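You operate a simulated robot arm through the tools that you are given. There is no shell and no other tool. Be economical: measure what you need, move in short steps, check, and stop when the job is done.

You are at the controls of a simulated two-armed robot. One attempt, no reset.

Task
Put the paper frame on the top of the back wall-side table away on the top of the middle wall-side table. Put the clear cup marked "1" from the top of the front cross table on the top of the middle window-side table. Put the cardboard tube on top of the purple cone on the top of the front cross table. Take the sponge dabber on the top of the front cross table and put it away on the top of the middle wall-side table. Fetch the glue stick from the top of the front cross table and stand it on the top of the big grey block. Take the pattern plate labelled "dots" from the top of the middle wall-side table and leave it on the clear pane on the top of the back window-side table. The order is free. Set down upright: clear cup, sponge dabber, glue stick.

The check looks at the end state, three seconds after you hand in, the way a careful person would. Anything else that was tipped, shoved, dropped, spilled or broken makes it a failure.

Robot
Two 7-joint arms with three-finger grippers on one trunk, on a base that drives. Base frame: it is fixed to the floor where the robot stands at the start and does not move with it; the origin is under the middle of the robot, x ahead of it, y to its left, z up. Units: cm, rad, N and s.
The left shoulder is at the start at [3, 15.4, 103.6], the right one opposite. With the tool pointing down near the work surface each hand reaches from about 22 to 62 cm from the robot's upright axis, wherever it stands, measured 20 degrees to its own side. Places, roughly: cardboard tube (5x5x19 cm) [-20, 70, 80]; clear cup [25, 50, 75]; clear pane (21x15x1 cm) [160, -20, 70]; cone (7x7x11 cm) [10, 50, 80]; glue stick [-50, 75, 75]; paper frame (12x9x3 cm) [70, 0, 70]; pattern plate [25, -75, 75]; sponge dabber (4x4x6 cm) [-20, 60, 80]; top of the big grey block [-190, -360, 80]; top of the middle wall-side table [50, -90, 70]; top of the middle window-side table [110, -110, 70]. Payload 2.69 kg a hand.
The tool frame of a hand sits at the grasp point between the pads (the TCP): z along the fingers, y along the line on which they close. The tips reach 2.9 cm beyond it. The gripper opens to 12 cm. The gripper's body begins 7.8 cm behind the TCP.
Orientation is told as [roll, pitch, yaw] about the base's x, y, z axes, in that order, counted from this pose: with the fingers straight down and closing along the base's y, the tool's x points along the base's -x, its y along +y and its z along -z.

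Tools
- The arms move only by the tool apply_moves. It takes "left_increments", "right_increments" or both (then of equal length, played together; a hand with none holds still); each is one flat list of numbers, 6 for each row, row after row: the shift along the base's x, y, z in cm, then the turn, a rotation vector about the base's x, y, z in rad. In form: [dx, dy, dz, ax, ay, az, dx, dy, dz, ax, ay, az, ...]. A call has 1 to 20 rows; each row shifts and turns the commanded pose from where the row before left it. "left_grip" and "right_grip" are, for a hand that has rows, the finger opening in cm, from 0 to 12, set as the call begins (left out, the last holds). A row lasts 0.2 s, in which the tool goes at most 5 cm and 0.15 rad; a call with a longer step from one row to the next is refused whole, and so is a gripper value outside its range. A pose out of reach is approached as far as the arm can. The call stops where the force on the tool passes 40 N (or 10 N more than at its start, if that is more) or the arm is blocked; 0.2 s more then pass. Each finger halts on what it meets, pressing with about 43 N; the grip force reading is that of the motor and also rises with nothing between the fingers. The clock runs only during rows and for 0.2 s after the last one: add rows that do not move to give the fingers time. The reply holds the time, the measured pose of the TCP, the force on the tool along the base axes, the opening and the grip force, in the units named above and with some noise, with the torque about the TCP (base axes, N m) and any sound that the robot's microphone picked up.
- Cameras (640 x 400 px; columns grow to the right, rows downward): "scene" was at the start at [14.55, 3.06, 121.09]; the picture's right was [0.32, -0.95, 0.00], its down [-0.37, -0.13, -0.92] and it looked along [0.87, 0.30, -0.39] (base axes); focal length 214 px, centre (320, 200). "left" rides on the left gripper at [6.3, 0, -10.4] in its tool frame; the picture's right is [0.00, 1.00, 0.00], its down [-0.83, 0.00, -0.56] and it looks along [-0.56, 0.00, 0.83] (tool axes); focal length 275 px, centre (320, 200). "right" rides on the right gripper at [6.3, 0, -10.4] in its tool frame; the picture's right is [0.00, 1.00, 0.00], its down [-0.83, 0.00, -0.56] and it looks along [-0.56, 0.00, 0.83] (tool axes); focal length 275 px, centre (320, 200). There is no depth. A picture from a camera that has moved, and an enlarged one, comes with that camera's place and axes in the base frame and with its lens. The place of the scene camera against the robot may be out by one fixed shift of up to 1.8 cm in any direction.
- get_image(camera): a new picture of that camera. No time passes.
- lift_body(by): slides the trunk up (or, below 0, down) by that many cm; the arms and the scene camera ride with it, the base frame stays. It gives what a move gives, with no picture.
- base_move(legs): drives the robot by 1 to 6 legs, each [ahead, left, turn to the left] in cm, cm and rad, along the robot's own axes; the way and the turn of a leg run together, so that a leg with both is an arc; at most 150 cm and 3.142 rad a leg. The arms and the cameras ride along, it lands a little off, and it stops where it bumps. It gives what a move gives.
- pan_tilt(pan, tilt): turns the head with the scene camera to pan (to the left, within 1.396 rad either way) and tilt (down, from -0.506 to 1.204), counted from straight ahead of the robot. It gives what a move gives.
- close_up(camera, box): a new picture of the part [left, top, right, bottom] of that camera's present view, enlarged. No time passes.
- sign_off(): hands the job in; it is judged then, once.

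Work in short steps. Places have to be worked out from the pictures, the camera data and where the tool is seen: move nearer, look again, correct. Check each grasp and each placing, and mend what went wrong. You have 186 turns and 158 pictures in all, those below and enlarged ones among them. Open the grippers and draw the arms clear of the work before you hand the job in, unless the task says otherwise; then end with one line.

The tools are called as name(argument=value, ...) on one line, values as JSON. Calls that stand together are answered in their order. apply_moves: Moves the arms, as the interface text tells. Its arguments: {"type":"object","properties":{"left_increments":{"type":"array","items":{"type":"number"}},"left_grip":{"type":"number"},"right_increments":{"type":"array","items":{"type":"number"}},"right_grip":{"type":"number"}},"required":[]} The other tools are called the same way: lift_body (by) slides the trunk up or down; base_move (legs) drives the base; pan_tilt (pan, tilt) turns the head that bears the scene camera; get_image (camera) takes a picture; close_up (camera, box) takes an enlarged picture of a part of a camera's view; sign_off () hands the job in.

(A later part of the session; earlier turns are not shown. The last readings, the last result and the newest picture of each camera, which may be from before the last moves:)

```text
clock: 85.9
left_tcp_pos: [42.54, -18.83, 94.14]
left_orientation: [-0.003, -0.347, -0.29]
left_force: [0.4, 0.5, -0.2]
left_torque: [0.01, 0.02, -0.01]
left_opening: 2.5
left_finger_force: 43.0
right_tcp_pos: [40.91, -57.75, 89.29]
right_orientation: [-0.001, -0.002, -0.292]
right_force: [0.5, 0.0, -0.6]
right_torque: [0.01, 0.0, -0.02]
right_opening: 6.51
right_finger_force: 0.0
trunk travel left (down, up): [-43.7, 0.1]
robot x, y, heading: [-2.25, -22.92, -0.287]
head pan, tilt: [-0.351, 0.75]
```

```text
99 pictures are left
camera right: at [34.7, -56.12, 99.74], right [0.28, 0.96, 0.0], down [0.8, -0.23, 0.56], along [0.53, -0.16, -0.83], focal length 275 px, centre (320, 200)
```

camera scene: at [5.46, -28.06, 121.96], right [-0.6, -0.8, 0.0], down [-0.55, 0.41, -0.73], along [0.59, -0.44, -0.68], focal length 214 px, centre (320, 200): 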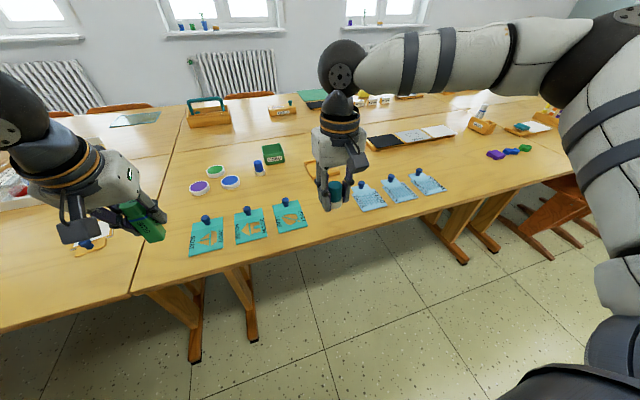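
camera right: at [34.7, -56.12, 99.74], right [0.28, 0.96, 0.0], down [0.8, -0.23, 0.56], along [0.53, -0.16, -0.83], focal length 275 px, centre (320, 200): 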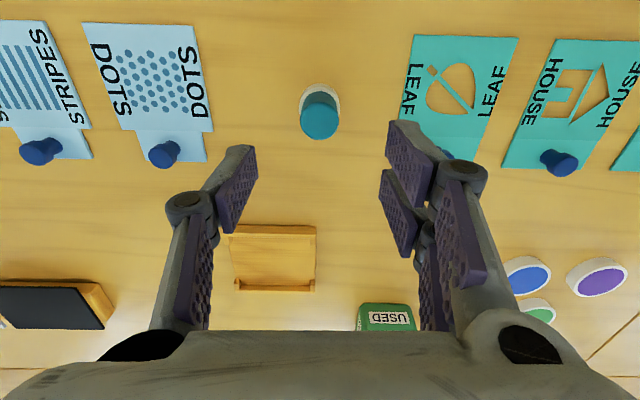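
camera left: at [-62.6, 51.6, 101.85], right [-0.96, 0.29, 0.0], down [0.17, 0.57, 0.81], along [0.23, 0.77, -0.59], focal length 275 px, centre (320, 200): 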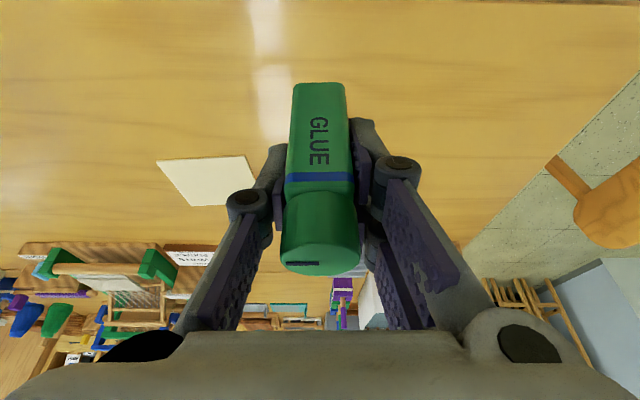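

Dabber placed upright. Next, deliver the glue stick: raise the hand, back away from the table, turn toward the room's front and look for the grey block.

apply_moves(right_increments=[-3.5, 1, 3, 0, 0, 0, -3.5, 1, 3, 0, 0, 0, -3.5, 1, 3, 0, 0, 0])

base_move(legs=[[-45, 0, 0], [0, 0, -1.57]])

pan_tilt(pan=0.0, tilt=0.4)

get_image(camera="scene")

```text
clock: 86.7
left_tcp_pos: [42.51, -18.85, 94.15]
left_orientation: [-0.004, -0.35, -0.29]
left_force: [0.3, 0.4, -0.2]
left_torque: [-0.01, -0.02, -0.02]
left_opening: 2.47
left_finger_force: 42.7
right_tcp_pos: [30.38, -54.84, 98.35]
right_orientation: [-0.001, -0.002, -0.291]
right_force: [0.2, -0.4, 0.6]
right_torque: [0.0, -0.03, 0.0]
right_opening: 6.5
right_finger_force: 0.1
trunk travel left (down, up): [-43.7, 0.1]
robot x, y, heading: [-2.76, -22.89, -0.296]
head pan, tilt: [-0.351, 0.75]
```

```text
clock: 93.3
left_tcp_pos: [-42.13, -55.39, 94.19]
left_orientation: [-0.004, -0.347, -1.871]
left_force: [0.2, 0.1, 1.1]
left_torque: [-0.01, 0.02, 0.0]
left_opening: 2.48
left_finger_force: 43.1
right_tcp_pos: [-78.1, -43.03, 98.34]
right_orientation: [0.0, 0.0, -1.874]
right_force: [1.1, 0.6, 0.7]
right_torque: [-0.06, -0.02, -0.02]
right_opening: 6.5
right_finger_force: 0.0
trunk travel left (down, up): [-43.7, 0.1]
robot x, y, heading: [-45.98, -9.73, -1.871]
head pan, tilt: [-0.351, 0.75]
```

```text
clock: 94.1
left_tcp_pos: [-42.23, -55.42, 94.19]
left_orientation: [-0.005, -0.347, -1.871]
left_force: [-0.3, 0.0, -0.7]
left_torque: [-0.01, 0.0, 0.01]
left_opening: 2.5
left_finger_force: 43.2
right_tcp_pos: [-78.17, -42.99, 98.25]
right_orientation: [0.0, -0.001, -1.873]
right_force: [-0.8, -0.4, 0.3]
right_torque: [0.01, 0.01, -0.03]
right_opening: 6.5
right_finger_force: 0.1
trunk travel left (down, up): [-43.7, 0.1]
robot x, y, heading: [-46.18, -10.52, -1.874]
head pan, tilt: [0.0, 0.4]
```

```text
98 pictures are left
camera scene: at [-47.56, -19.17, 125.06], right [-0.95, 0.3, 0.0], down [0.12, 0.37, -0.92], along [-0.27, -0.88, -0.39], focal length 214 px, centre (320, 200)
```

scene: 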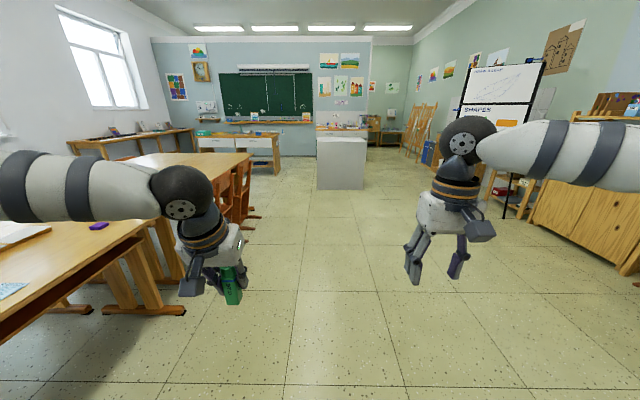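

The block is ≈335 cm ahead, slightly to the right. I drive most of the way and look again.

base_move(legs=[[130, -18, 0], [130, -18, 0]])

pan_tilt(pan=0.0, tilt=0.6)

get_image(camera="scene")

get_image(camera="right")

```text
clock: 106.9
left_tcp_pos: [-155.65, -292.38, 94.15]
left_orientation: [-0.004, -0.347, -1.878]
left_force: [0.4, 0.7, 0.1]
left_torque: [-0.02, 0.01, 0.01]
left_opening: 2.48
left_finger_force: 42.6
right_tcp_pos: [-191.5, -279.62, 98.28]
right_orientation: [0.0, -0.002, -1.881]
right_force: [-0.1, 0.2, -0.6]
right_torque: [0.03, -0.01, -0.03]
right_opening: 6.51
right_finger_force: 0.0
trunk travel left (down, up): [-43.7, 0.1]
robot x, y, heading: [-159.16, -247.28, -1.884]
head pan, tilt: [0.0, 0.4]
```

```text
clock: 107.6
left_tcp_pos: [-155.63, -292.28, 94.15]
left_orientation: [-0.003, -0.347, -1.878]
left_force: [-0.6, -0.1, -0.7]
left_torque: [0.02, -0.02, -0.01]
left_opening: 2.49
left_finger_force: 42.9
right_tcp_pos: [-191.5, -279.63, 98.27]
right_orientation: [0.0, -0.002, -1.88]
right_force: [0.2, -0.2, -0.3]
right_torque: [0.03, 0.03, 0.02]
right_opening: 6.48
right_finger_force: 0.0
trunk travel left (down, up): [-43.7, 0.1]
robot x, y, heading: [-159.44, -247.14, -1.877]
head pan, tilt: [0.0, 0.6]
```

```text
97 pictures are left
camera scene: at [-160.62, -255.6, 123.25], right [-0.95, 0.3, 0.0], down [0.17, 0.54, -0.83], along [-0.25, -0.79, -0.56], focal length 214 px, centre (320, 200)
```

scene: 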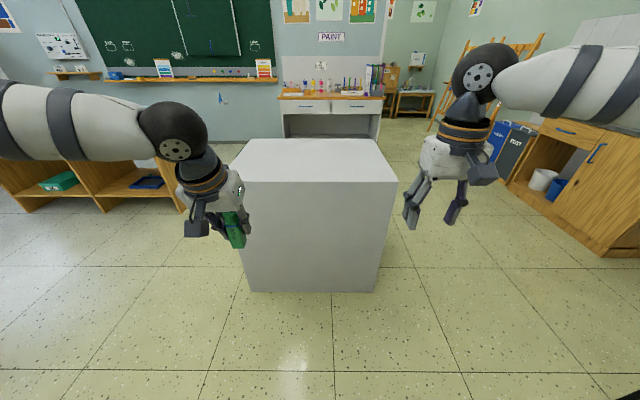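

```text
96 pictures are left
camera right: at [-189.7, -273.67, 108.7], right [0.95, -0.3, 0.0], down [-0.25, -0.79, 0.56], along [-0.17, -0.53, -0.83], focal length 275 px, centre (320, 200)
```

right: 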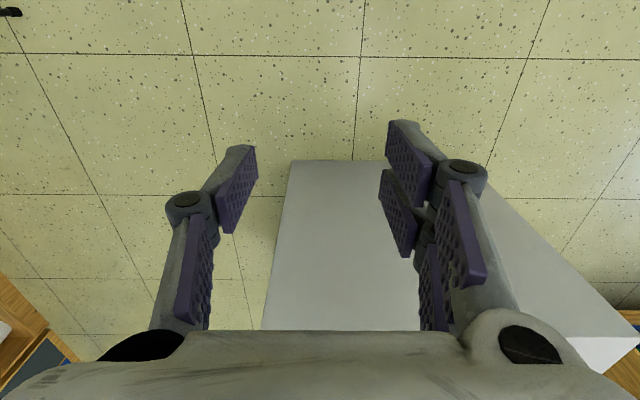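

Near face ≈86 cm ahead. Drive 45 cm ahead and check the height with the left camera.

base_move(legs=[[45, 0, 0]])

apply_moves(left_increments=[-1.2, -3.8, 0, 0, 0, 0, -1.2, -3.8, 0, 0, 0, 0, -1.2, -3.8, 0, 0, 0, 0])

get_image(camera="left")

get_image(camera="right")

```text
clock: 110.4
left_tcp_pos: [-169.25, -335.32, 94.28]
left_orientation: [-0.002, -0.348, -1.875]
left_force: [0.7, 0.1, -0.9]
left_torque: [0.01, 0.0, 0.03]
left_opening: 2.48
left_finger_force: 42.8
right_tcp_pos: [-205.14, -322.64, 98.39]
right_orientation: [-0.002, 0.0, -1.877]
right_force: [0.8, -0.4, -0.1]
right_torque: [-0.06, -0.04, 0.02]
right_opening: 6.52
right_finger_force: 0.1
trunk travel left (down, up): [-43.7, 0.1]
robot x, y, heading: [-173.17, -289.94, -1.873]
head pan, tilt: [0.0, 0.6]
```

```text
clock: 111.2
left_tcp_pos: [-173.0, -346.69, 94.06]
left_orientation: [-0.002, -0.347, -1.877]
left_force: [0.2, -0.5, -0.2]
left_torque: [0.01, -0.02, 0.01]
left_opening: 2.49
left_finger_force: 44.0
right_tcp_pos: [-205.13, -322.69, 98.17]
right_orientation: [0.0, 0.002, -1.88]
right_force: [-0.5, -0.4, -0.5]
right_torque: [-0.01, -0.03, 0.01]
right_opening: 6.5
right_finger_force: 0.0
trunk travel left (down, up): [-43.7, 0.1]
robot x, y, heading: [-173.24, -290.05, -1.876]
head pan, tilt: [0.0, 0.6]
```

```text
95 pictures are left
camera left: at [-169.92, -337.78, 101.77], right [0.95, -0.31, 0.0], down [-0.18, -0.56, 0.81], along [-0.25, -0.77, -0.59], focal length 275 px, centre (320, 200)
```

left: 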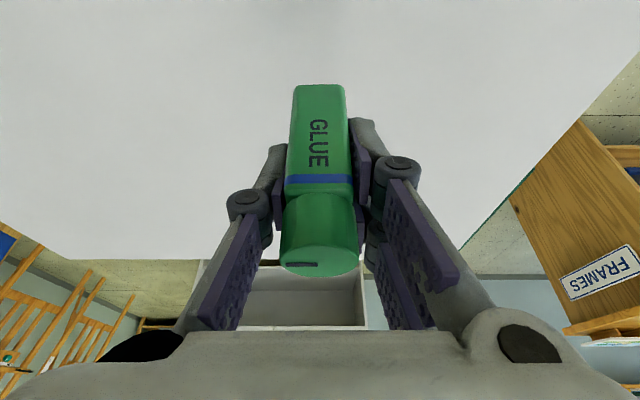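

```text
94 pictures are left
camera right: at [-203.38, -316.75, 108.65], right [0.95, -0.3, 0.0], down [-0.25, -0.79, 0.56], along [-0.17, -0.53, -0.83], focal length 275 px, centre (320, 200)
```

right: 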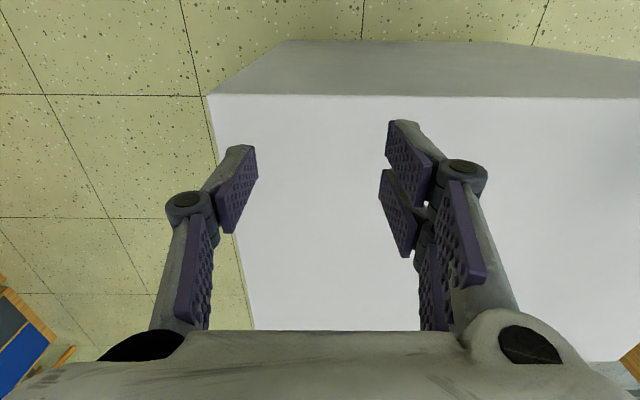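

Left hand is ≈13 cm inside the block's near edge. Lower carefully; contact expected near TCP z≈86.

apply_moves(left_increments=[0, 0, -3, 0, 0, 0, 0, 0, -3, 0, 0, 0, 0, 0, -0.8, 0, 0, 0, 0, 0, 0, 0, 0, 0])

apply_moves(left_increments=[0, 0, -0.5, 0, 0, 0, 0, 0, 0, 0, 0, 0])

apply_moves(left_increments=[0, 0, -0.4, 0, 0, 0, 0, 0, 0, 0, 0, 0])

apply_moves(left_increments=[0, 0, -0.3, 0, 0, 0, 0, 0, 0, 0, 0, 0])

```text
clock: 112.2
left_tcp_pos: [-172.77, -346.7, 87.28]
left_orientation: [-0.003, -0.347, -1.876]
left_force: [0.3, -0.5, -1.4]
left_torque: [-0.01, -0.01, 0.01]
left_opening: 2.46
left_finger_force: 43.3
right_tcp_pos: [-205.11, -322.65, 98.34]
right_orientation: [-0.001, -0.002, -1.878]
right_force: [0.3, -0.5, -0.5]
right_torque: [0.03, 0.03, 0.0]
right_opening: 6.52
right_finger_force: 0.2
trunk travel left (down, up): [-43.7, 0.1]
robot x, y, heading: [-172.96, -289.84, -1.88]
head pan, tilt: [0.0, 0.6]
```

```text
clock: 112.8
left_tcp_pos: [-172.86, -346.68, 86.84]
left_orientation: [-0.004, -0.346, -1.878]
left_force: [0.7, 0.4, -0.6]
left_torque: [-0.01, -0.02, 0.0]
left_opening: 2.46
left_finger_force: 42.9
right_tcp_pos: [-205.15, -322.73, 98.26]
right_orientation: [-0.001, -0.002, -1.879]
right_force: [0.1, -0.3, 0.0]
right_torque: [-0.02, -0.04, -0.05]
right_opening: 6.5
right_finger_force: 0.1
trunk travel left (down, up): [-43.7, 0.1]
robot x, y, heading: [-172.57, -289.98, -1.878]
head pan, tilt: [0.0, 0.6]
```

```text
clock: 113.4
left_tcp_pos: [-172.76, -346.73, 86.37]
left_orientation: [-0.004, -0.347, -1.878]
left_force: [0.4, -0.1, -1.6]
left_torque: [0.02, -0.03, 0.0]
left_opening: 2.49
left_finger_force: 42.8
right_tcp_pos: [-205.05, -322.68, 98.23]
right_orientation: [0.0, -0.004, -1.878]
right_force: [1.0, -0.4, 0.0]
right_torque: [-0.03, -0.05, 0.0]
right_opening: 6.53
right_finger_force: 0.0
trunk travel left (down, up): [-43.7, 0.1]
robot x, y, heading: [-172.63, -290.14, -1.882]
head pan, tilt: [0.0, 0.6]
```

```text
clock: 114.0
left_tcp_pos: [-172.84, -346.65, 86.13]
left_orientation: [-0.004, -0.346, -1.879]
left_force: [0.4, -0.5, 0.5]
left_torque: [-0.04, -0.01, -0.02]
left_opening: 2.51
left_finger_force: 43.3
right_tcp_pos: [-204.98, -322.56, 98.26]
right_orientation: [0.001, -0.003, -1.879]
right_force: [-0.2, 1.0, 0.6]
right_torque: [-0.01, -0.01, -0.02]
right_opening: 6.49
right_finger_force: 0.0
trunk travel left (down, up): [-43.7, 0.1]
robot x, y, heading: [-172.72, -289.6, -1.881]
head pan, tilt: [0.0, 0.6]
```

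Not touching yet; continue in small steps.

apply_moves(left_increments=[0, 0, -0.35, 0, 0, 0, 0, 0, 0, 0, 0, 0])

apply_moves(left_increments=[0, 0, -0.35, 0, 0, 0, 0, 0, 0, 0, 0, 0])

apply_moves(left_increments=[0, 0, -0.35, 0, 0, 0, 0, 0, 0, 0, 0, 0])

```text
clock: 114.6
left_tcp_pos: [-172.83, -346.76, 85.76]
left_orientation: [-0.005, -0.347, -1.878]
left_force: [0.8, 0.3, -0.6]
left_torque: [0.0, 0.02, 0.0]
left_opening: 2.47
left_finger_force: 43.6
right_tcp_pos: [-205.07, -322.74, 98.22]
right_orientation: [0.0, -0.001, -1.879]
right_force: [0.0, 0.6, 0.4]
right_torque: [-0.02, -0.03, -0.02]
right_opening: 6.49
right_finger_force: 0.1
trunk travel left (down, up): [-43.7, 0.1]
robot x, y, heading: [-172.96, -289.87, -1.881]
head pan, tilt: [0.0, 0.6]
```

```text
clock: 115.2
left_tcp_pos: [-172.83, -346.82, 85.44]
left_orientation: [-0.002, -0.349, -1.878]
left_force: [-0.2, -0.5, -0.2]
left_torque: [-0.03, -0.01, -0.04]
left_opening: 2.48
left_finger_force: 43.3
right_tcp_pos: [-205.11, -322.72, 98.46]
right_orientation: [0.0, -0.001, -1.878]
right_force: [0.3, 0.4, -0.7]
right_torque: [-0.02, 0.0, 0.0]
right_opening: 6.51
right_finger_force: 0.0
trunk travel left (down, up): [-43.7, 0.1]
robot x, y, heading: [-172.72, -289.87, -1.884]
head pan, tilt: [0.0, 0.6]
```

```text
clock: 115.8
left_tcp_pos: [-172.74, -346.66, 85.21]
left_orientation: [-0.003, -0.349, -1.879]
left_force: [0.4, -0.8, -0.2]
left_torque: [-0.03, 0.03, 0.04]
left_opening: 2.46
left_finger_force: 43.0
right_tcp_pos: [-205.16, -322.63, 98.32]
right_orientation: [0.0, -0.002, -1.879]
right_force: [0.1, 0.1, -0.7]
right_torque: [-0.02, 0.02, 0.01]
right_opening: 6.51
right_finger_force: 0.1
trunk travel left (down, up): [-43.7, 0.1]
robot x, y, heading: [-172.72, -290.12, -1.879]
head pan, tilt: [0.0, 0.6]
```

Block top is lower than 80. Check the shadow gap in the left camera, then continue.

close_up(camera="left", box=[220, 40, 420, 165])

apply_moves(left_increments=[0, 0, -0.5, 0, 0, 0, 0, 0, 0, 0, 0, 0])

apply_moves(left_increments=[0, 0, -0.4, 0, 0, 0, 0, 0, 0, 0, 0, 0])

apply_moves(left_increments=[0, 0, -0.4, 0, 0, 0, 0, 0, 0, 0, 0, 0])

```text
3.20 times, centred on (320, 102) of left
camera zoom: at [-169.84, -337.71, 92.76], right [0.95, -0.31, 0.0], down [-0.18, -0.56, 0.81], along [-0.25, -0.77, -0.59], focal length 881 px, centre (320, 512)
```

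zoom: 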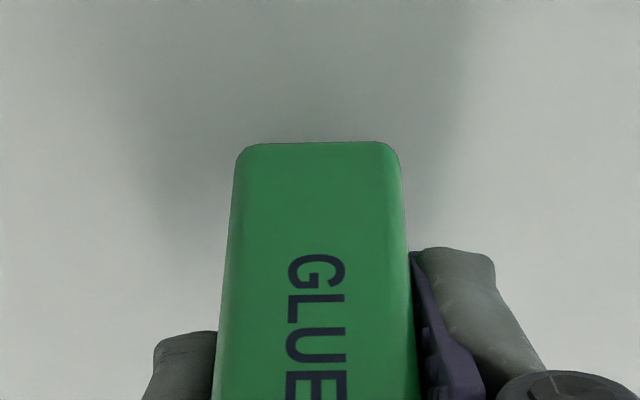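

```text
clock: 116.4
left_tcp_pos: [-172.88, -346.75, 84.56]
left_orientation: [-0.004, -0.347, -1.876]
left_force: [0.9, -0.5, -0.3]
left_torque: [-0.02, 0.01, 0.03]
left_opening: 2.48
left_finger_force: 42.6
right_tcp_pos: [-205.14, -322.8, 98.26]
right_orientation: [0.0, -0.002, -1.878]
right_force: [0.3, -0.1, -0.2]
right_torque: [0.01, 0.03, -0.02]
right_opening: 6.52
right_finger_force: 0.1
trunk travel left (down, up): [-43.7, 0.1]
robot x, y, heading: [-173.07, -290.44, -1.875]
head pan, tilt: [0.0, 0.6]
```

```text
clock: 117.0
left_tcp_pos: [-172.84, -346.61, 84.21]
left_orientation: [-0.002, -0.348, -1.875]
left_force: [-0.6, 0.1, -0.6]
left_torque: [-0.01, -0.02, -0.01]
left_opening: 2.51
left_finger_force: 43.8
right_tcp_pos: [-205.15, -322.64, 98.31]
right_orientation: [0.001, -0.001, -1.878]
right_force: [-1.0, 0.3, -0.3]
right_torque: [0.01, 0.03, 0.05]
right_opening: 6.51
right_finger_force: 0.1
trunk travel left (down, up): [-43.7, 0.1]
robot x, y, heading: [-172.72, -290.34, -1.876]
head pan, tilt: [0.0, 0.6]
```

```text
clock: 117.6
left_tcp_pos: [-172.98, -346.63, 84.25]
left_orientation: [-0.003, -0.352, -1.875]
left_force: [1.6, -0.1, 16.8]
left_torque: [0.29, -0.2, -0.04]
left_opening: 2.49
left_finger_force: 42.8
right_tcp_pos: [-205.08, -322.5, 98.49]
right_orientation: [-0.002, -0.003, -1.878]
right_force: [0.5, 0.6, 0.2]
right_torque: [-0.05, -0.04, -0.01]
right_opening: 6.52
right_finger_force: 0.1
trunk travel left (down, up): [-43.7, 0.1]
robot x, y, heading: [-172.74, -290.02, -1.879]
head pan, tilt: [0.0, 0.6]
```

Contact at TCP z 84.2. Relieve, open, and withdraw backward and up.

apply_moves(left_increments=[0, 0, 0.35, 0, 0, 0, 0, 0, 0, 0, 0, 0])

apply_moves(left_increments=[0, 0, 0, 0, 0, 0, 0, 0, 0, 0, 0, 0, 0, 0, 0, 0, 0, 0, 0.6, 1.9, 0, 0, 0, 0, 0.9, 2.85, 0, 0, 0, 0, 0.9, 2.85, 1, 0, 0, 0, 0.9, 2.85, 3, 0, 0, 0, 0, 0, 3, 0, 0, 0], left_grip=7)

get_image(camera="left")

```text
clock: 118.2
left_tcp_pos: [-172.89, -346.69, 84.08]
left_orientation: [-0.003, -0.35, -1.879]
left_force: [-0.7, -2.9, 7.0]
left_torque: [-0.08, -0.01, 0.02]
left_opening: 2.48
left_finger_force: 43.1
right_tcp_pos: [-205.05, -322.6, 98.18]
right_orientation: [0.0, 0.001, -1.881]
right_force: [0.3, 0.0, 0.6]
right_torque: [0.0, 0.01, 0.0]
right_opening: 6.48
right_finger_force: 0.0
trunk travel left (down, up): [-43.7, 0.1]
robot x, y, heading: [-172.67, -289.56, -1.885]
head pan, tilt: [0.0, 0.6]
```

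```text
clock: 120.0
left_tcp_pos: [-169.51, -336.04, 91.27]
left_orientation: [-0.001, -0.346, -1.877]
left_force: [-0.8, -1.3, -0.1]
left_torque: [0.01, -0.02, 0.0]
left_opening: 6.99
left_finger_force: 0.0
right_tcp_pos: [-205.16, -322.55, 98.33]
right_orientation: [0.001, -0.004, -1.88]
right_force: [0.1, 0.6, -1.1]
right_torque: [-0.04, 0.03, 0.0]
right_opening: 6.54
right_finger_force: 0.1
trunk travel left (down, up): [-43.7, 0.1]
robot x, y, heading: [-173.01, -289.86, -1.877]
head pan, tilt: [0.0, 0.6]
```

```text
92 pictures are left
camera left: at [-166.55, -327.2, 98.83], right [0.95, -0.31, 0.0], down [-0.18, -0.56, 0.81], along [-0.25, -0.77, -0.59], focal length 275 px, centre (320, 200)
```

left: 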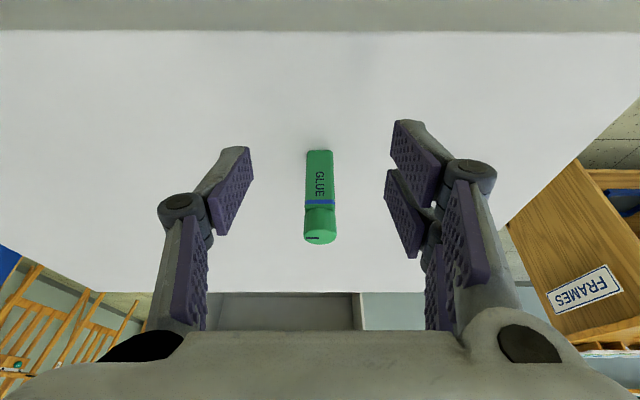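

Glue stick stands on the block. While here, look left toward the windows to survey the route around the front end of the tables.

base_move(legs=[[-40, 0, 0], [0, 0, 1.57]])

pan_tilt(pan=0.0, tilt=0.4)

get_image(camera="scene")

```text
clock: 126.3
left_tcp_pos: [-114.57, -249.15, 91.15]
left_orientation: [-0.003, -0.347, -0.313]
left_force: [0.1, -1.0, -0.4]
left_torque: [-0.01, 0.02, 0.01]
left_opening: 6.97
left_finger_force: 0.0
right_tcp_pos: [-128.47, -284.64, 98.32]
right_orientation: [0.0, -0.001, -0.314]
right_force: [-0.3, -0.1, -0.3]
right_torque: [-0.01, -0.01, 0.02]
right_opening: 6.5
right_finger_force: 0.1
trunk travel left (down, up): [-43.7, 0.1]
robot x, y, heading: [-161.06, -252.28, -0.315]
head pan, tilt: [0.0, 0.6]
```

```text
clock: 127.0
left_tcp_pos: [-114.61, -249.22, 91.27]
left_orientation: [-0.003, -0.346, -0.313]
left_force: [-0.4, -0.1, 0.1]
left_torque: [0.0, 0.04, 0.02]
left_opening: 7.0
left_finger_force: 0.0
right_tcp_pos: [-128.43, -284.57, 98.24]
right_orientation: [-0.001, -0.002, -0.312]
right_force: [-0.1, -0.6, -0.3]
right_torque: [-0.02, -0.01, -0.03]
right_opening: 6.51
right_finger_force: 0.0
trunk travel left (down, up): [-43.7, 0.1]
robot x, y, heading: [-160.71, -252.09, -0.315]
head pan, tilt: [0.0, 0.4]
```

```text
91 pictures are left
camera scene: at [-150.49, -254.9, 125.06], right [-0.31, -0.95, 0.0], down [-0.37, 0.12, -0.92], along [0.88, -0.28, -0.39], focal length 214 px, centre (320, 200)
```

scene: 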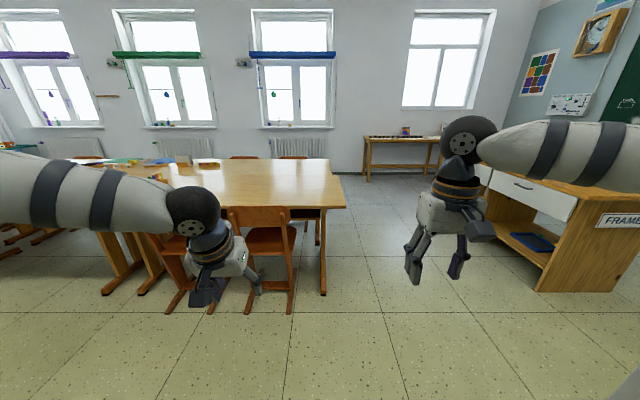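

The passage to the window side is wide (front end v≈−302, windows far off). Now return for the frame, cup and plate: level the left hand, drive back toward the back wall-side table.

base_move(legs=[[5, 145, 0.02], [60, 140, 0], [18, 0, 0]])

apply_moves(left_increments=[0, 0, 3, 0.0331, 0.1108, 0, 0, 0, 3, 0.0331, 0.1108, 0, 0, 0, 3, 0.0331, 0.1108, 0])

get_image(camera="left")

```text
refused: leg 2 is longer than a leg can be; nothing moved
```

```text
clock: 127.8
left_tcp_pos: [-114.52, -249.11, 100.11]
left_orientation: [-0.013, 0.004, -0.314]
left_force: [0.8, 0.4, 0.6]
left_torque: [0.0, 0.03, 0.01]
left_opening: 6.99
left_finger_force: 0.0
right_tcp_pos: [-128.37, -284.53, 98.19]
right_orientation: [0.0, 0.001, -0.313]
right_force: [1.4, 0.0, 1.0]
right_torque: [0.0, -0.02, -0.02]
right_opening: 6.52
right_finger_force: 0.2
trunk travel left (down, up): [-43.7, 0.1]
robot x, y, heading: [-160.58, -252.42, -0.313]
head pan, tilt: [0.0, 0.4]
```

```text
90 pictures are left
camera left: at [-120.37, -247.1, 110.57], right [0.31, 0.95, -0.01], down [0.79, -0.25, 0.55], along [0.52, -0.18, -0.83], focal length 275 px, centre (320, 200)
```

left: 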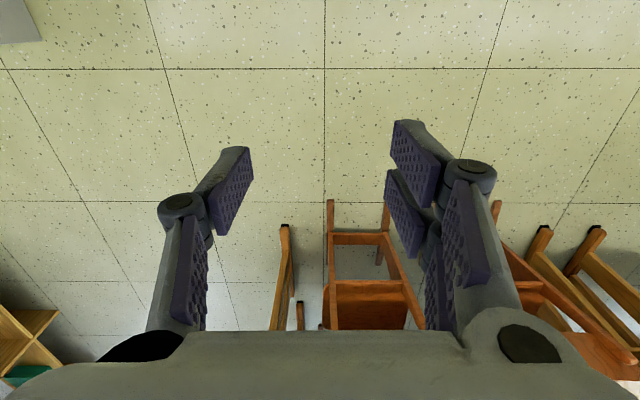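

The leg was too long; I split it into shorter legs.

base_move(legs=[[5, 140, 0.02], [20, 100, 0], [60, 46, 0]])

get_image(camera="left")

```text
clock: 150.2
left_tcp_pos: [51.53, 3.55, 100.02]
left_orientation: [-0.011, 0.001, -0.275]
left_force: [0.1, -0.4, 0.4]
left_torque: [-0.03, 0.05, 0.02]
left_opening: 7.01
left_finger_force: 0.1
right_tcp_pos: [38.97, -32.35, 98.26]
right_orientation: [0.0, 0.001, -0.278]
right_force: [-0.3, 1.4, -0.4]
right_torque: [0.03, 0.0, 0.03]
right_opening: 6.49
right_finger_force: 0.1
trunk travel left (down, up): [-43.7, 0.1]
robot x, y, heading: [5.49, -1.07, -0.279]
head pan, tilt: [0.0, 0.4]
```

```text
89 pictures are left
camera left: at [45.57, 5.35, 110.51], right [0.28, 0.96, -0.01], down [0.8, -0.22, 0.56], along [0.53, -0.16, -0.83], focal length 275 px, centre (320, 200)
```

left: 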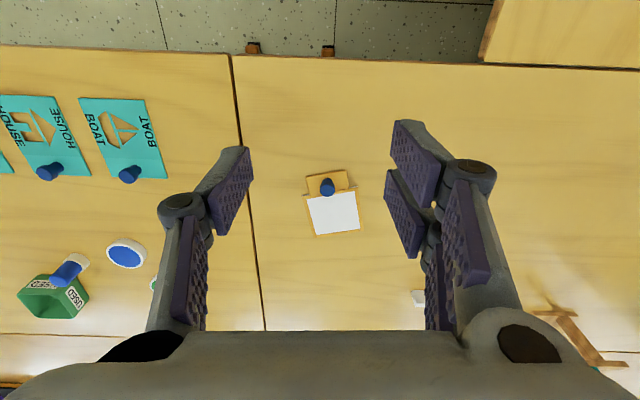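

The frame has a blue knob: 14.9 ahead, 1 left of the left TCP. I approach above it.

apply_moves(left_increments=[0, 0, -4, 0, 0, 0, 0, 0, -4, 0, 0, 0, 3.66, -0.77, -2, 0, 0, 0, 3.66, -0.77, -2, 0, 0, 0, 3.66, -0.77, 0, 0, 0, 0, 3.66, -0.77, 0, 0, 0, 0], left_grip=5)

get_image(camera="left")

```text
clock: 151.6
left_tcp_pos: [64.33, 1.0, 87.99]
left_orientation: [-0.01, 0.002, -0.278]
left_force: [-0.1, -0.3, 0.0]
left_torque: [-0.04, 0.02, -0.06]
left_opening: 5.03
left_finger_force: 0.0
left hand out of reach, approached as far as the arm can: row 6
right_tcp_pos: [39.04, -32.31, 98.24]
right_orientation: [0.0, -0.002, -0.278]
right_force: [-0.1, 0.0, 0.3]
right_torque: [0.0, -0.03, 0.01]
right_opening: 6.48
right_finger_force: 0.1
trunk travel left (down, up): [-43.7, 0.1]
robot x, y, heading: [5.13, -1.24, -0.284]
head pan, tilt: [0.0, 0.4]
```

```text
88 pictures are left
camera left: at [58.39, 2.79, 98.37], right [0.28, 0.96, -0.01], down [0.8, -0.23, 0.55], along [0.53, -0.16, -0.83], focal length 275 px, centre (320, 200)
```

left: 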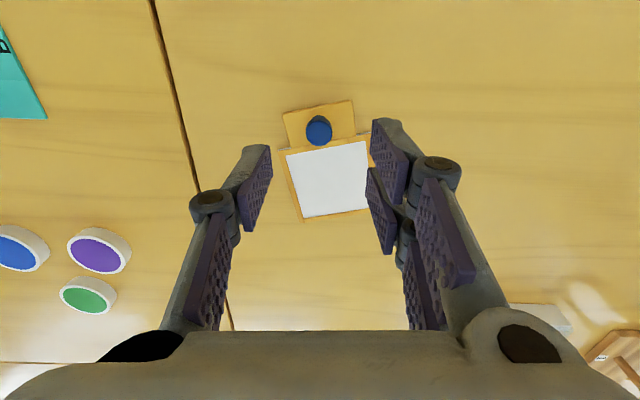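

Move down and 1.7 ahead; then re-check above the knob.

apply_moves(left_increments=[0, 0, -4, 0, 0, 0, 1.64, -0.46, -3, 0, 0, 0, 0, 0, 0, 0, 0, 0])

get_image(camera="left")

```text
clock: 152.3
left_tcp_pos: [64.33, 0.74, 83.06]
left_orientation: [-0.01, 0.0, -0.274]
left_force: [-0.9, -0.6, -0.8]
left_torque: [-0.02, -0.01, -0.01]
left_opening: 4.99
left_finger_force: 0.1
left hand out of reach, approached as far as the arm can: row 2
right_tcp_pos: [38.91, -32.48, 98.32]
right_orientation: [0.0, 0.0, -0.277]
right_force: [-1.2, 0.1, 0.2]
right_torque: [0.02, 0.0, 0.01]
right_opening: 6.49
right_finger_force: 0.1
trunk travel left (down, up): [-43.7, 0.1]
robot x, y, heading: [5.42, -1.29, -0.276]
head pan, tilt: [0.0, 0.4]
```

```text
87 pictures are left
camera left: at [58.38, 2.56, 93.46], right [0.28, 0.96, -0.01], down [0.8, -0.22, 0.56], along [0.53, -0.16, -0.83], focal length 275 px, centre (320, 200)
```

left: 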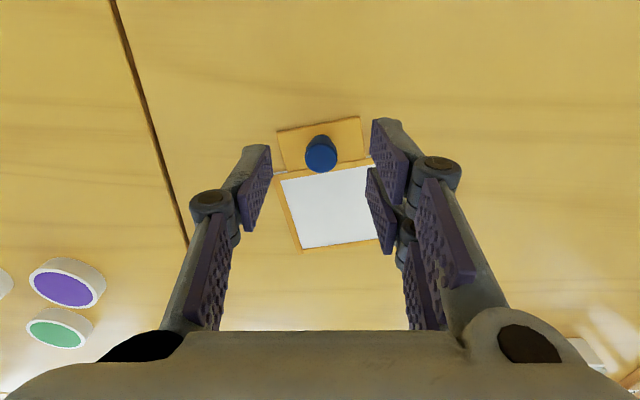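

Reach-limited; drive the base 5 cm closer.

base_move(legs=[[6, 0, 0]])

get_image(camera="left")

```text
clock: 153.3
left_tcp_pos: [70.2, -0.89, 83.0]
left_orientation: [-0.01, -0.001, -0.274]
left_force: [-0.1, -1.0, -0.3]
left_torque: [0.03, 0.02, 0.02]
left_opening: 5.0
left_finger_force: 0.1
right_tcp_pos: [44.82, -34.1, 98.26]
right_orientation: [0.001, 0.0, -0.276]
right_force: [1.0, -0.2, -0.1]
right_torque: [-0.01, -0.02, -0.01]
right_opening: 6.48
right_finger_force: 0.0
trunk travel left (down, up): [-43.7, 0.1]
robot x, y, heading: [11.06, -2.87, -0.278]
head pan, tilt: [0.0, 0.4]
```

```text
86 pictures are left
camera left: at [64.27, 0.88, 93.45], right [0.28, 0.96, -0.01], down [0.8, -0.22, 0.56], along [0.53, -0.16, -0.83], focal length 275 px, centre (320, 200)
```

left: 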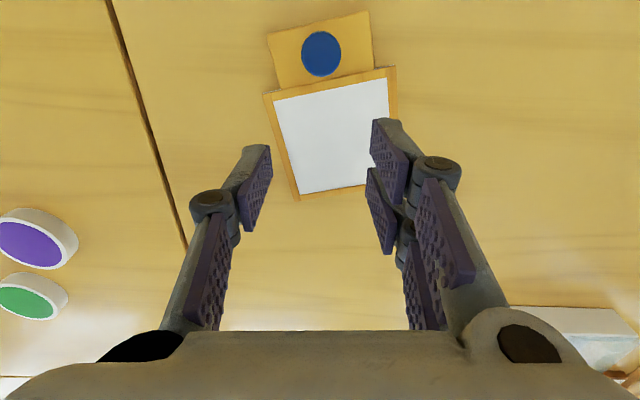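

Knob top at z≈76.2, 4.5 cm behind the TCP. Move back 4.5 and descend to z 77.6.

apply_moves(left_increments=[-2.16, 0.61, 0, 0, 0, 0, -2.16, 0.61, 0, 0, 0, 0, 0, 0, -2.5, 0, 0, 0, 0, 0, -2.9, 0, 0, 0, 0, 0, 0, 0, 0, 0])

get_image(camera="left")

```text
clock: 154.5
left_tcp_pos: [65.81, 0.4, 77.68]
left_orientation: [-0.01, -0.001, -0.273]
left_force: [-0.1, -0.1, -0.5]
left_torque: [-0.05, 0.0, 0.0]
left_opening: 5.01
left_finger_force: 0.0
right_tcp_pos: [44.72, -34.09, 98.29]
right_orientation: [0.0, -0.001, -0.277]
right_force: [1.1, 0.1, -0.6]
right_torque: [-0.02, 0.01, -0.02]
right_opening: 6.51
right_finger_force: 0.0
trunk travel left (down, up): [-43.7, 0.1]
robot x, y, heading: [10.81, -2.56, -0.28]
head pan, tilt: [0.0, 0.4]
```

```text
85 pictures are left
camera left: at [59.86, 2.18, 88.08], right [0.28, 0.96, -0.01], down [0.8, -0.22, 0.56], along [0.53, -0.16, -0.83], focal length 275 px, centre (320, 200)
```

left: 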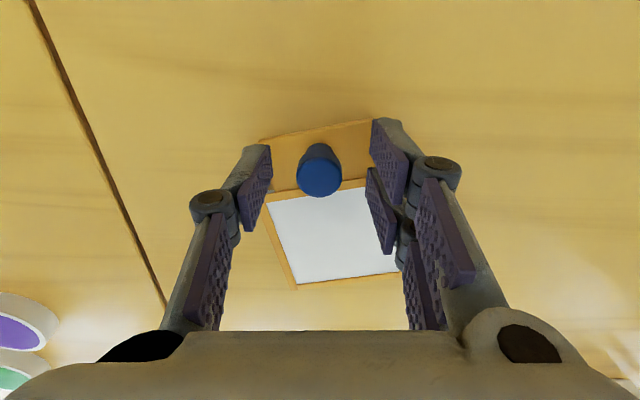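

Knob between the fingers. Nudge 0.4 ahead, 0.4 down, and close.

apply_moves(left_increments=[0.4, -0.1, -0.4, 0, 0, 0])

apply_moves(left_increments=[0, 0, 0, 0, 0, 0, 0, 0, 0, 0, 0, 0, 0, 0, 0, 0, 0, 0], left_grip=0.5)

apply_moves(left_increments=[0, 0, 1.5, 0, 0, 0, 0, 0, 3, 0, 0, 0, 0, 0, 4, 0, 0, 0, 0, 0, 4, 0, 0, 0])

get_image(camera="left")

```text
clock: 154.9
left_tcp_pos: [66.17, 0.29, 77.32]
left_orientation: [-0.011, 0.001, -0.275]
left_force: [-0.9, 0.1, 0.1]
left_torque: [-0.02, 0.0, -0.04]
left_opening: 5.01
left_finger_force: 0.0
right_tcp_pos: [44.74, -34.05, 98.26]
right_orientation: [0.0, -0.003, -0.277]
right_force: [0.0, -0.6, 0.2]
right_torque: [0.01, 0.01, 0.0]
right_opening: 6.49
right_finger_force: 0.0
trunk travel left (down, up): [-43.7, 0.1]
robot x, y, heading: [11.04, -2.98, -0.279]
head pan, tilt: [0.0, 0.4]
```

```text
clock: 155.7
left_tcp_pos: [66.27, 0.19, 77.31]
left_orientation: [-0.009, 0.001, -0.273]
left_force: [1.0, -0.5, 1.4]
left_torque: [-0.05, -0.03, 0.02]
left_opening: 1.91
left_finger_force: 42.4
right_tcp_pos: [44.66, -34.07, 98.19]
right_orientation: [0.001, -0.001, -0.279]
right_force: [-0.3, 0.1, 0.4]
right_torque: [0.0, 0.0, -0.01]
right_opening: 6.5
right_finger_force: 0.1
trunk travel left (down, up): [-43.7, 0.1]
robot x, y, heading: [11.11, -2.61, -0.279]
head pan, tilt: [0.0, 0.4]
```

```text
clock: 156.7
left_tcp_pos: [66.25, 0.2, 89.81]
left_orientation: [-0.011, 0.0, -0.274]
left_force: [0.8, 0.3, 0.2]
left_torque: [0.0, 0.03, -0.02]
left_opening: 1.87
left_finger_force: 42.6
right_tcp_pos: [44.71, -34.15, 98.41]
right_orientation: [0.0, -0.001, -0.278]
right_force: [-0.4, 0.3, 0.2]
right_torque: [-0.02, -0.01, -0.04]
right_opening: 6.49
right_finger_force: 0.0
trunk travel left (down, up): [-43.7, 0.1]
robot x, y, heading: [11.22, -2.86, -0.277]
head pan, tilt: [0.0, 0.4]
```

```text
84 pictures are left
camera left: at [60.28, 1.95, 100.27], right [0.28, 0.96, -0.01], down [0.8, -0.22, 0.56], along [0.53, -0.16, -0.83], focal length 275 px, centre (320, 200)
```

left: 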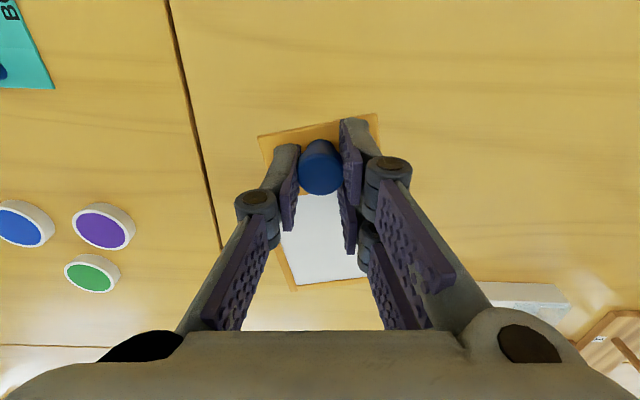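

Frame held by its knob. I pull it in, back off, turn to face the cross table, and approach so the right hand can take cup 1.

apply_moves(left_increments=[-3.6, 1.02, 1.5, 0, 0, 0, -3.6, 1.02, 1.5, 0, 0, 0, -3.6, 1.02, 1.5, 0, 0, 0, -3.6, 1.02, 1.5, 0, 0, 0])

base_move(legs=[[-12, -15, 0], [0, 0, 1.56], [15, 0, 0]])

get_image(camera="right")

get_image(camera="left")

```text
clock: 157.7
left_tcp_pos: [51.87, 4.23, 95.8]
left_orientation: [-0.012, -0.001, -0.275]
left_force: [0.0, 0.5, -0.1]
left_torque: [0.01, -0.01, -0.05]
left_opening: 1.9
left_finger_force: 43.3
right_tcp_pos: [44.73, -33.97, 98.34]
right_orientation: [0.0, -0.002, -0.278]
right_force: [0.0, 0.1, -0.2]
right_torque: [0.02, -0.03, 0.0]
right_opening: 6.51
right_finger_force: 0.0
trunk travel left (down, up): [-43.7, 0.1]
robot x, y, heading: [11.03, -2.43, -0.28]
head pan, tilt: [0.0, 0.4]
```

```text
clock: 164.3
left_tcp_pos: [-7.19, 41.38, 95.66]
left_orientation: [-0.011, 0.001, 1.29]
left_force: [-0.5, 0.5, 0.4]
left_torque: [-0.01, 0.02, 0.01]
left_opening: 1.9
left_finger_force: 42.6
right_tcp_pos: [31.17, 33.99, 98.32]
right_orientation: [0.0, 0.0, 1.286]
right_force: [0.7, -0.1, 0.6]
right_torque: [-0.04, 0.03, 0.0]
right_opening: 6.49
right_finger_force: 0.0
trunk travel left (down, up): [-43.7, 0.1]
robot x, y, heading: [-0.5, 0.75, 1.285]
head pan, tilt: [0.0, 0.4]
```

```text
83 pictures are left
camera right: at [29.33, 27.78, 108.69], right [-0.96, 0.28, 0.0], down [0.23, 0.8, 0.56], along [0.15, 0.53, -0.83], focal length 275 px, centre (320, 200)
```

right: 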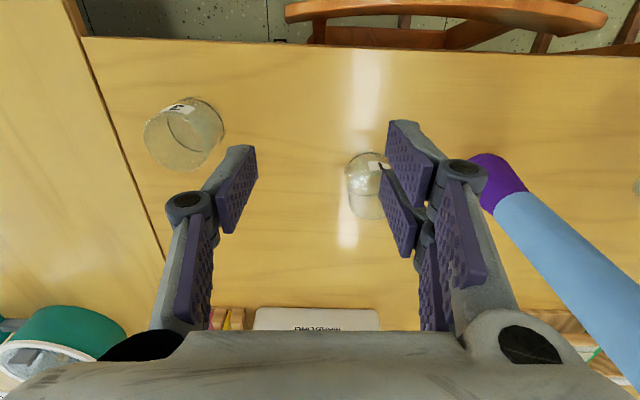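

```text
82 pictures are left
camera left: at [-8.93, 35.26, 106.16], right [-0.96, 0.28, -0.01], down [0.23, 0.8, 0.56], along [0.17, 0.53, -0.83], focal length 275 px, centre (320, 200)
```

left: 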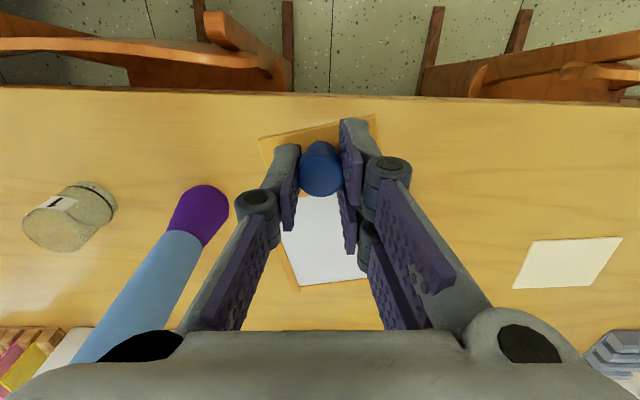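

Cup 1 lies ≈12.4 ahead and 6.9 left of the right TCP (diameter ≈6.8). Approach above it at z 88 with fingers at 10.

apply_moves(right_increments=[0, 0, -4, 0, 0, 0, 0, 0, -4, 0, 0, 0, -0.785, 3.46, -2, 0, 0, 0, -0.785, 3.46, 0, 0, 0, 0, -0.785, 3.46, 0, 0, 0, 0, -0.785, 3.46, 0, 0, 0, 0], right_grip=10)

get_image(camera="right")

```text
clock: 165.7
left_tcp_pos: [-7.23, 41.39, 95.65]
left_orientation: [-0.011, 0.0, 1.291]
left_force: [-0.2, -0.2, -0.3]
left_torque: [-0.02, -0.03, 0.02]
left_opening: 1.88
left_finger_force: 43.3
right_tcp_pos: [28.0, 47.71, 88.19]
right_orientation: [-0.003, -0.001, 1.288]
right_force: [0.3, -0.5, 0.5]
right_torque: [-0.01, -0.02, 0.03]
right_opening: 9.99
right_finger_force: 0.1
trunk travel left (down, up): [-43.7, 0.1]
robot x, y, heading: [-0.23, 0.42, 1.287]
head pan, tilt: [0.0, 0.4]
```

```text
81 pictures are left
camera right: at [26.08, 41.64, 98.61], right [-0.96, 0.27, 0.0], down [0.23, 0.8, 0.56], along [0.15, 0.53, -0.83], focal length 275 px, centre (320, 200)
```

right: 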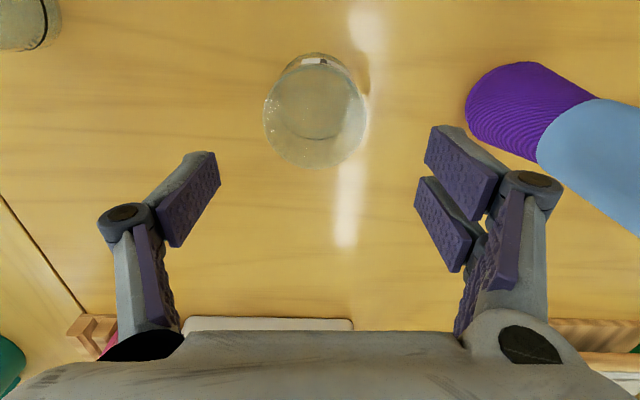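

Rim centre is nearly aligned (0.6 back, 0.3 right). Descend to z 77.6 and close.

apply_moves(right_increments=[0.12, -0.66, -2.5, 0, 0, 0, 0, 0, -3, 0, 0, 0, 0, 0, -3, 0, 0, 0, 0, 0, -2, 0, 0, 0, 0, 0, 0, 0, 0, 0])

get_image(camera="right")

```text
clock: 166.9
left_tcp_pos: [-7.12, 41.26, 95.68]
left_orientation: [-0.01, 0.001, 1.289]
left_force: [0.3, 0.4, 0.6]
left_torque: [0.03, 0.0, 0.0]
left_opening: 1.91
left_finger_force: 43.4
right_tcp_pos: [28.22, 46.96, 77.71]
right_orientation: [0.0, -0.002, 1.285]
right_force: [-1.4, -0.4, -0.4]
right_torque: [-0.01, 0.02, -0.02]
right_opening: 9.98
right_finger_force: 0.0
trunk travel left (down, up): [-43.7, 0.1]
robot x, y, heading: [-0.31, 0.76, 1.284]
head pan, tilt: [0.0, 0.4]
```

```text
80 pictures are left
camera right: at [26.27, 40.86, 88.2], right [-0.96, 0.28, 0.0], down [0.23, 0.8, 0.56], along [0.15, 0.54, -0.83], focal length 275 px, centre (320, 200)
```

right: 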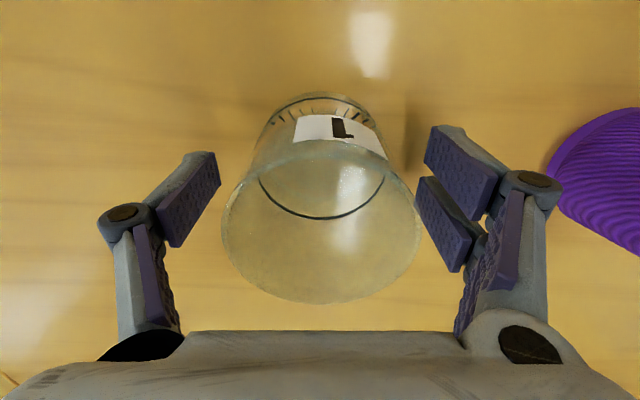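

Label "1" confirmed and the cup is centred. Close and lift gently.

apply_moves(right_increments=[0, 0, 0, 0, 0, 0, 0, 0, 0, 0, 0, 0, 0, 0, 0, 0, 0, 0], right_grip=5)

apply_moves(right_increments=[0, 0, 1.5, 0, 0, 0, 0, 0, 3, 0, 0, 0, 0, 0, 3, 0, 0, 0, 0, 0, 3, 0, 0, 0, 0, 0, 3, 0, 0, 0])

get_image(camera="right")

```text
clock: 167.7
left_tcp_pos: [-7.15, 41.33, 95.75]
left_orientation: [-0.01, 0.001, 1.29]
left_force: [-0.5, 0.4, -0.8]
left_torque: [0.0, -0.03, -0.04]
left_opening: 1.87
left_finger_force: 43.0
right_tcp_pos: [28.05, 46.99, 77.73]
right_orientation: [0.001, -0.001, 1.286]
right_force: [0.2, 0.5, -0.3]
right_torque: [0.0, 0.02, -0.02]
right_opening: 6.34
right_finger_force: 43.3
trunk travel left (down, up): [-43.7, 0.1]
robot x, y, heading: [-0.48, 0.26, 1.286]
head pan, tilt: [0.0, 0.4]
```

```text
clock: 168.9
left_tcp_pos: [-7.16, 41.19, 95.72]
left_orientation: [-0.011, -0.001, 1.289]
left_force: [-0.2, 0.7, -0.9]
left_torque: [0.0, 0.01, -0.03]
left_opening: 1.9
left_finger_force: 43.0
right_tcp_pos: [28.06, 46.94, 91.35]
right_orientation: [-0.001, -0.001, 1.287]
right_force: [-0.2, -0.2, -0.9]
right_torque: [-0.02, -0.05, -0.01]
right_opening: 6.34
right_finger_force: 42.7
trunk travel left (down, up): [-43.7, 0.1]
robot x, y, heading: [-0.42, 0.8, 1.285]
head pan, tilt: [0.0, 0.4]
```

```text
79 pictures are left
camera right: at [26.22, 40.87, 101.74], right [-0.96, 0.28, 0.0], down [0.23, 0.8, 0.56], along [0.15, 0.54, -0.83], focal length 275 px, centre (320, 200)
```

right: 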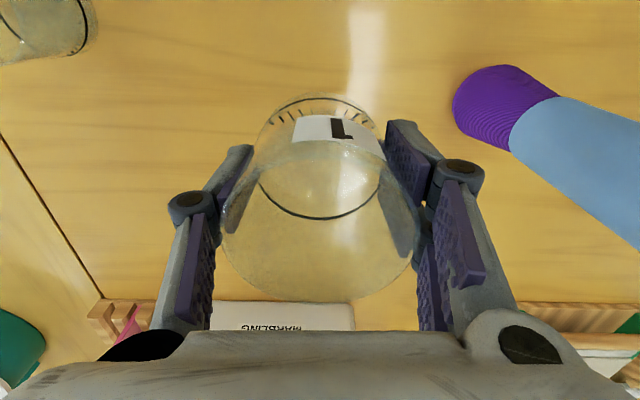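

Cup held upright. Pull the right hand back, back off, turn to the wall-side table, and go to the middle table.

apply_moves(right_increments=[-0.85, -2.88, 1, 0, 0, 0, -0.85, -2.88, 1, 0, 0, 0, -0.85, -2.88, 1, 0, 0, 0, -0.85, -2.88, 1, 0, 0, 0])

base_move(legs=[[-22, 0, 0], [0, 0, -1.57], [5, -68, 0]])

pan_tilt(pan=-0.3, tilt=0.8)

get_image(camera="scene")

```text
clock: 169.9
left_tcp_pos: [-7.13, 41.19, 95.78]
left_orientation: [-0.011, -0.002, 1.29]
left_force: [0.2, -0.6, -0.4]
left_torque: [-0.01, -0.02, 0.0]
left_opening: 1.89
left_finger_force: 43.1
right_tcp_pos: [24.62, 35.51, 95.37]
right_orientation: [-0.002, -0.001, 1.286]
right_force: [-0.7, 0.1, -0.7]
right_torque: [0.04, 0.02, -0.01]
right_opening: 6.34
right_finger_force: 42.6
trunk travel left (down, up): [-43.7, 0.1]
robot x, y, heading: [-0.64, 0.45, 1.289]
head pan, tilt: [0.0, 0.4]
```

```text
clock: 180.7
left_tcp_pos: [20.37, -80.21, 95.69]
left_orientation: [-0.011, -0.001, -0.273]
left_force: [-0.4, 0.6, -0.4]
left_torque: [0.03, 0.02, 0.0]
left_opening: 1.86
left_finger_force: 43.5
right_tcp_pos: [14.93, -112.1, 95.17]
right_orientation: [0.001, -0.001, -0.278]
right_force: [-0.1, 0.6, 0.0]
right_torque: [-0.02, -0.02, -0.02]
right_opening: 6.31
right_finger_force: 43.1
trunk travel left (down, up): [-43.7, 0.1]
robot x, y, heading: [-20.11, -87.47, -0.276]
head pan, tilt: [0.0, 0.4]
```

```text
clock: 181.5
left_tcp_pos: [20.53, -80.24, 95.71]
left_orientation: [-0.01, 0.0, -0.276]
left_force: [0.4, 0.0, -0.1]
left_torque: [-0.03, 0.03, 0.03]
left_opening: 1.87
left_finger_force: 43.5
right_tcp_pos: [14.99, -111.99, 95.32]
right_orientation: [-0.002, -0.002, -0.276]
right_force: [-0.7, -1.0, -0.6]
right_torque: [0.04, 0.0, -0.03]
right_opening: 6.28
right_finger_force: 42.9
trunk travel left (down, up): [-43.7, 0.1]
robot x, y, heading: [-20.29, -87.34, -0.281]
head pan, tilt: [-0.3, 0.799]
```

```text
78 pictures are left
camera scene: at [-12.0, -91.61, 121.57], right [-0.55, -0.84, 0.0], down [-0.6, 0.39, -0.7], along [0.58, -0.38, -0.72], focal length 214 px, centre (320, 200)
```

scene: 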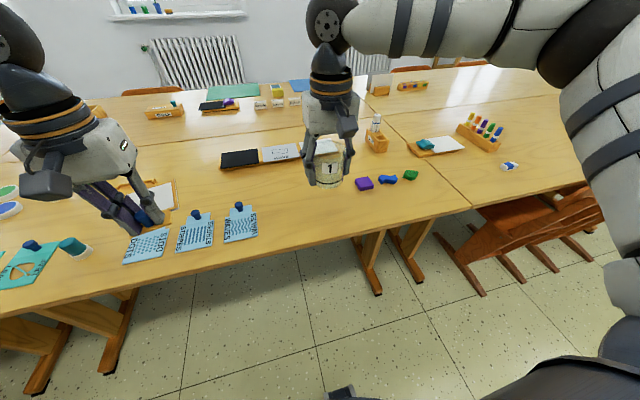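

Space right of WAVES is free and chairs are far (v≈−185). Sidestep right 25 and ahead 5, then look with the left hand.

base_move(legs=[[5, -25, 0]])

get_image(camera="left")

```text
clock: 184.0
left_tcp_pos: [18.32, -105.57, 95.8]
left_orientation: [-0.01, 0.0, -0.274]
left_force: [-0.2, 0.3, -0.2]
left_torque: [0.02, 0.0, -0.01]
left_opening: 1.87
left_finger_force: 42.6
right_tcp_pos: [12.93, -137.24, 95.31]
right_orientation: [0.0, -0.003, -0.278]
right_force: [0.1, -0.4, -1.0]
right_torque: [0.01, -0.02, 0.03]
right_opening: 6.28
right_finger_force: 43.0
trunk travel left (down, up): [-43.7, 0.1]
robot x, y, heading: [-22.52, -112.53, -0.272]
head pan, tilt: [-0.3, 0.799]
```

```text
77 pictures are left
camera left: at [12.47, -103.68, 106.18], right [0.27, 0.96, -0.01], down [0.8, -0.22, 0.56], along [0.53, -0.16, -0.83], focal length 275 px, centre (320, 200)
```

left: 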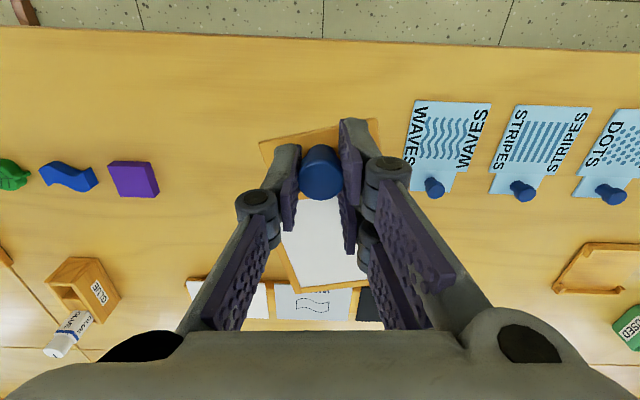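

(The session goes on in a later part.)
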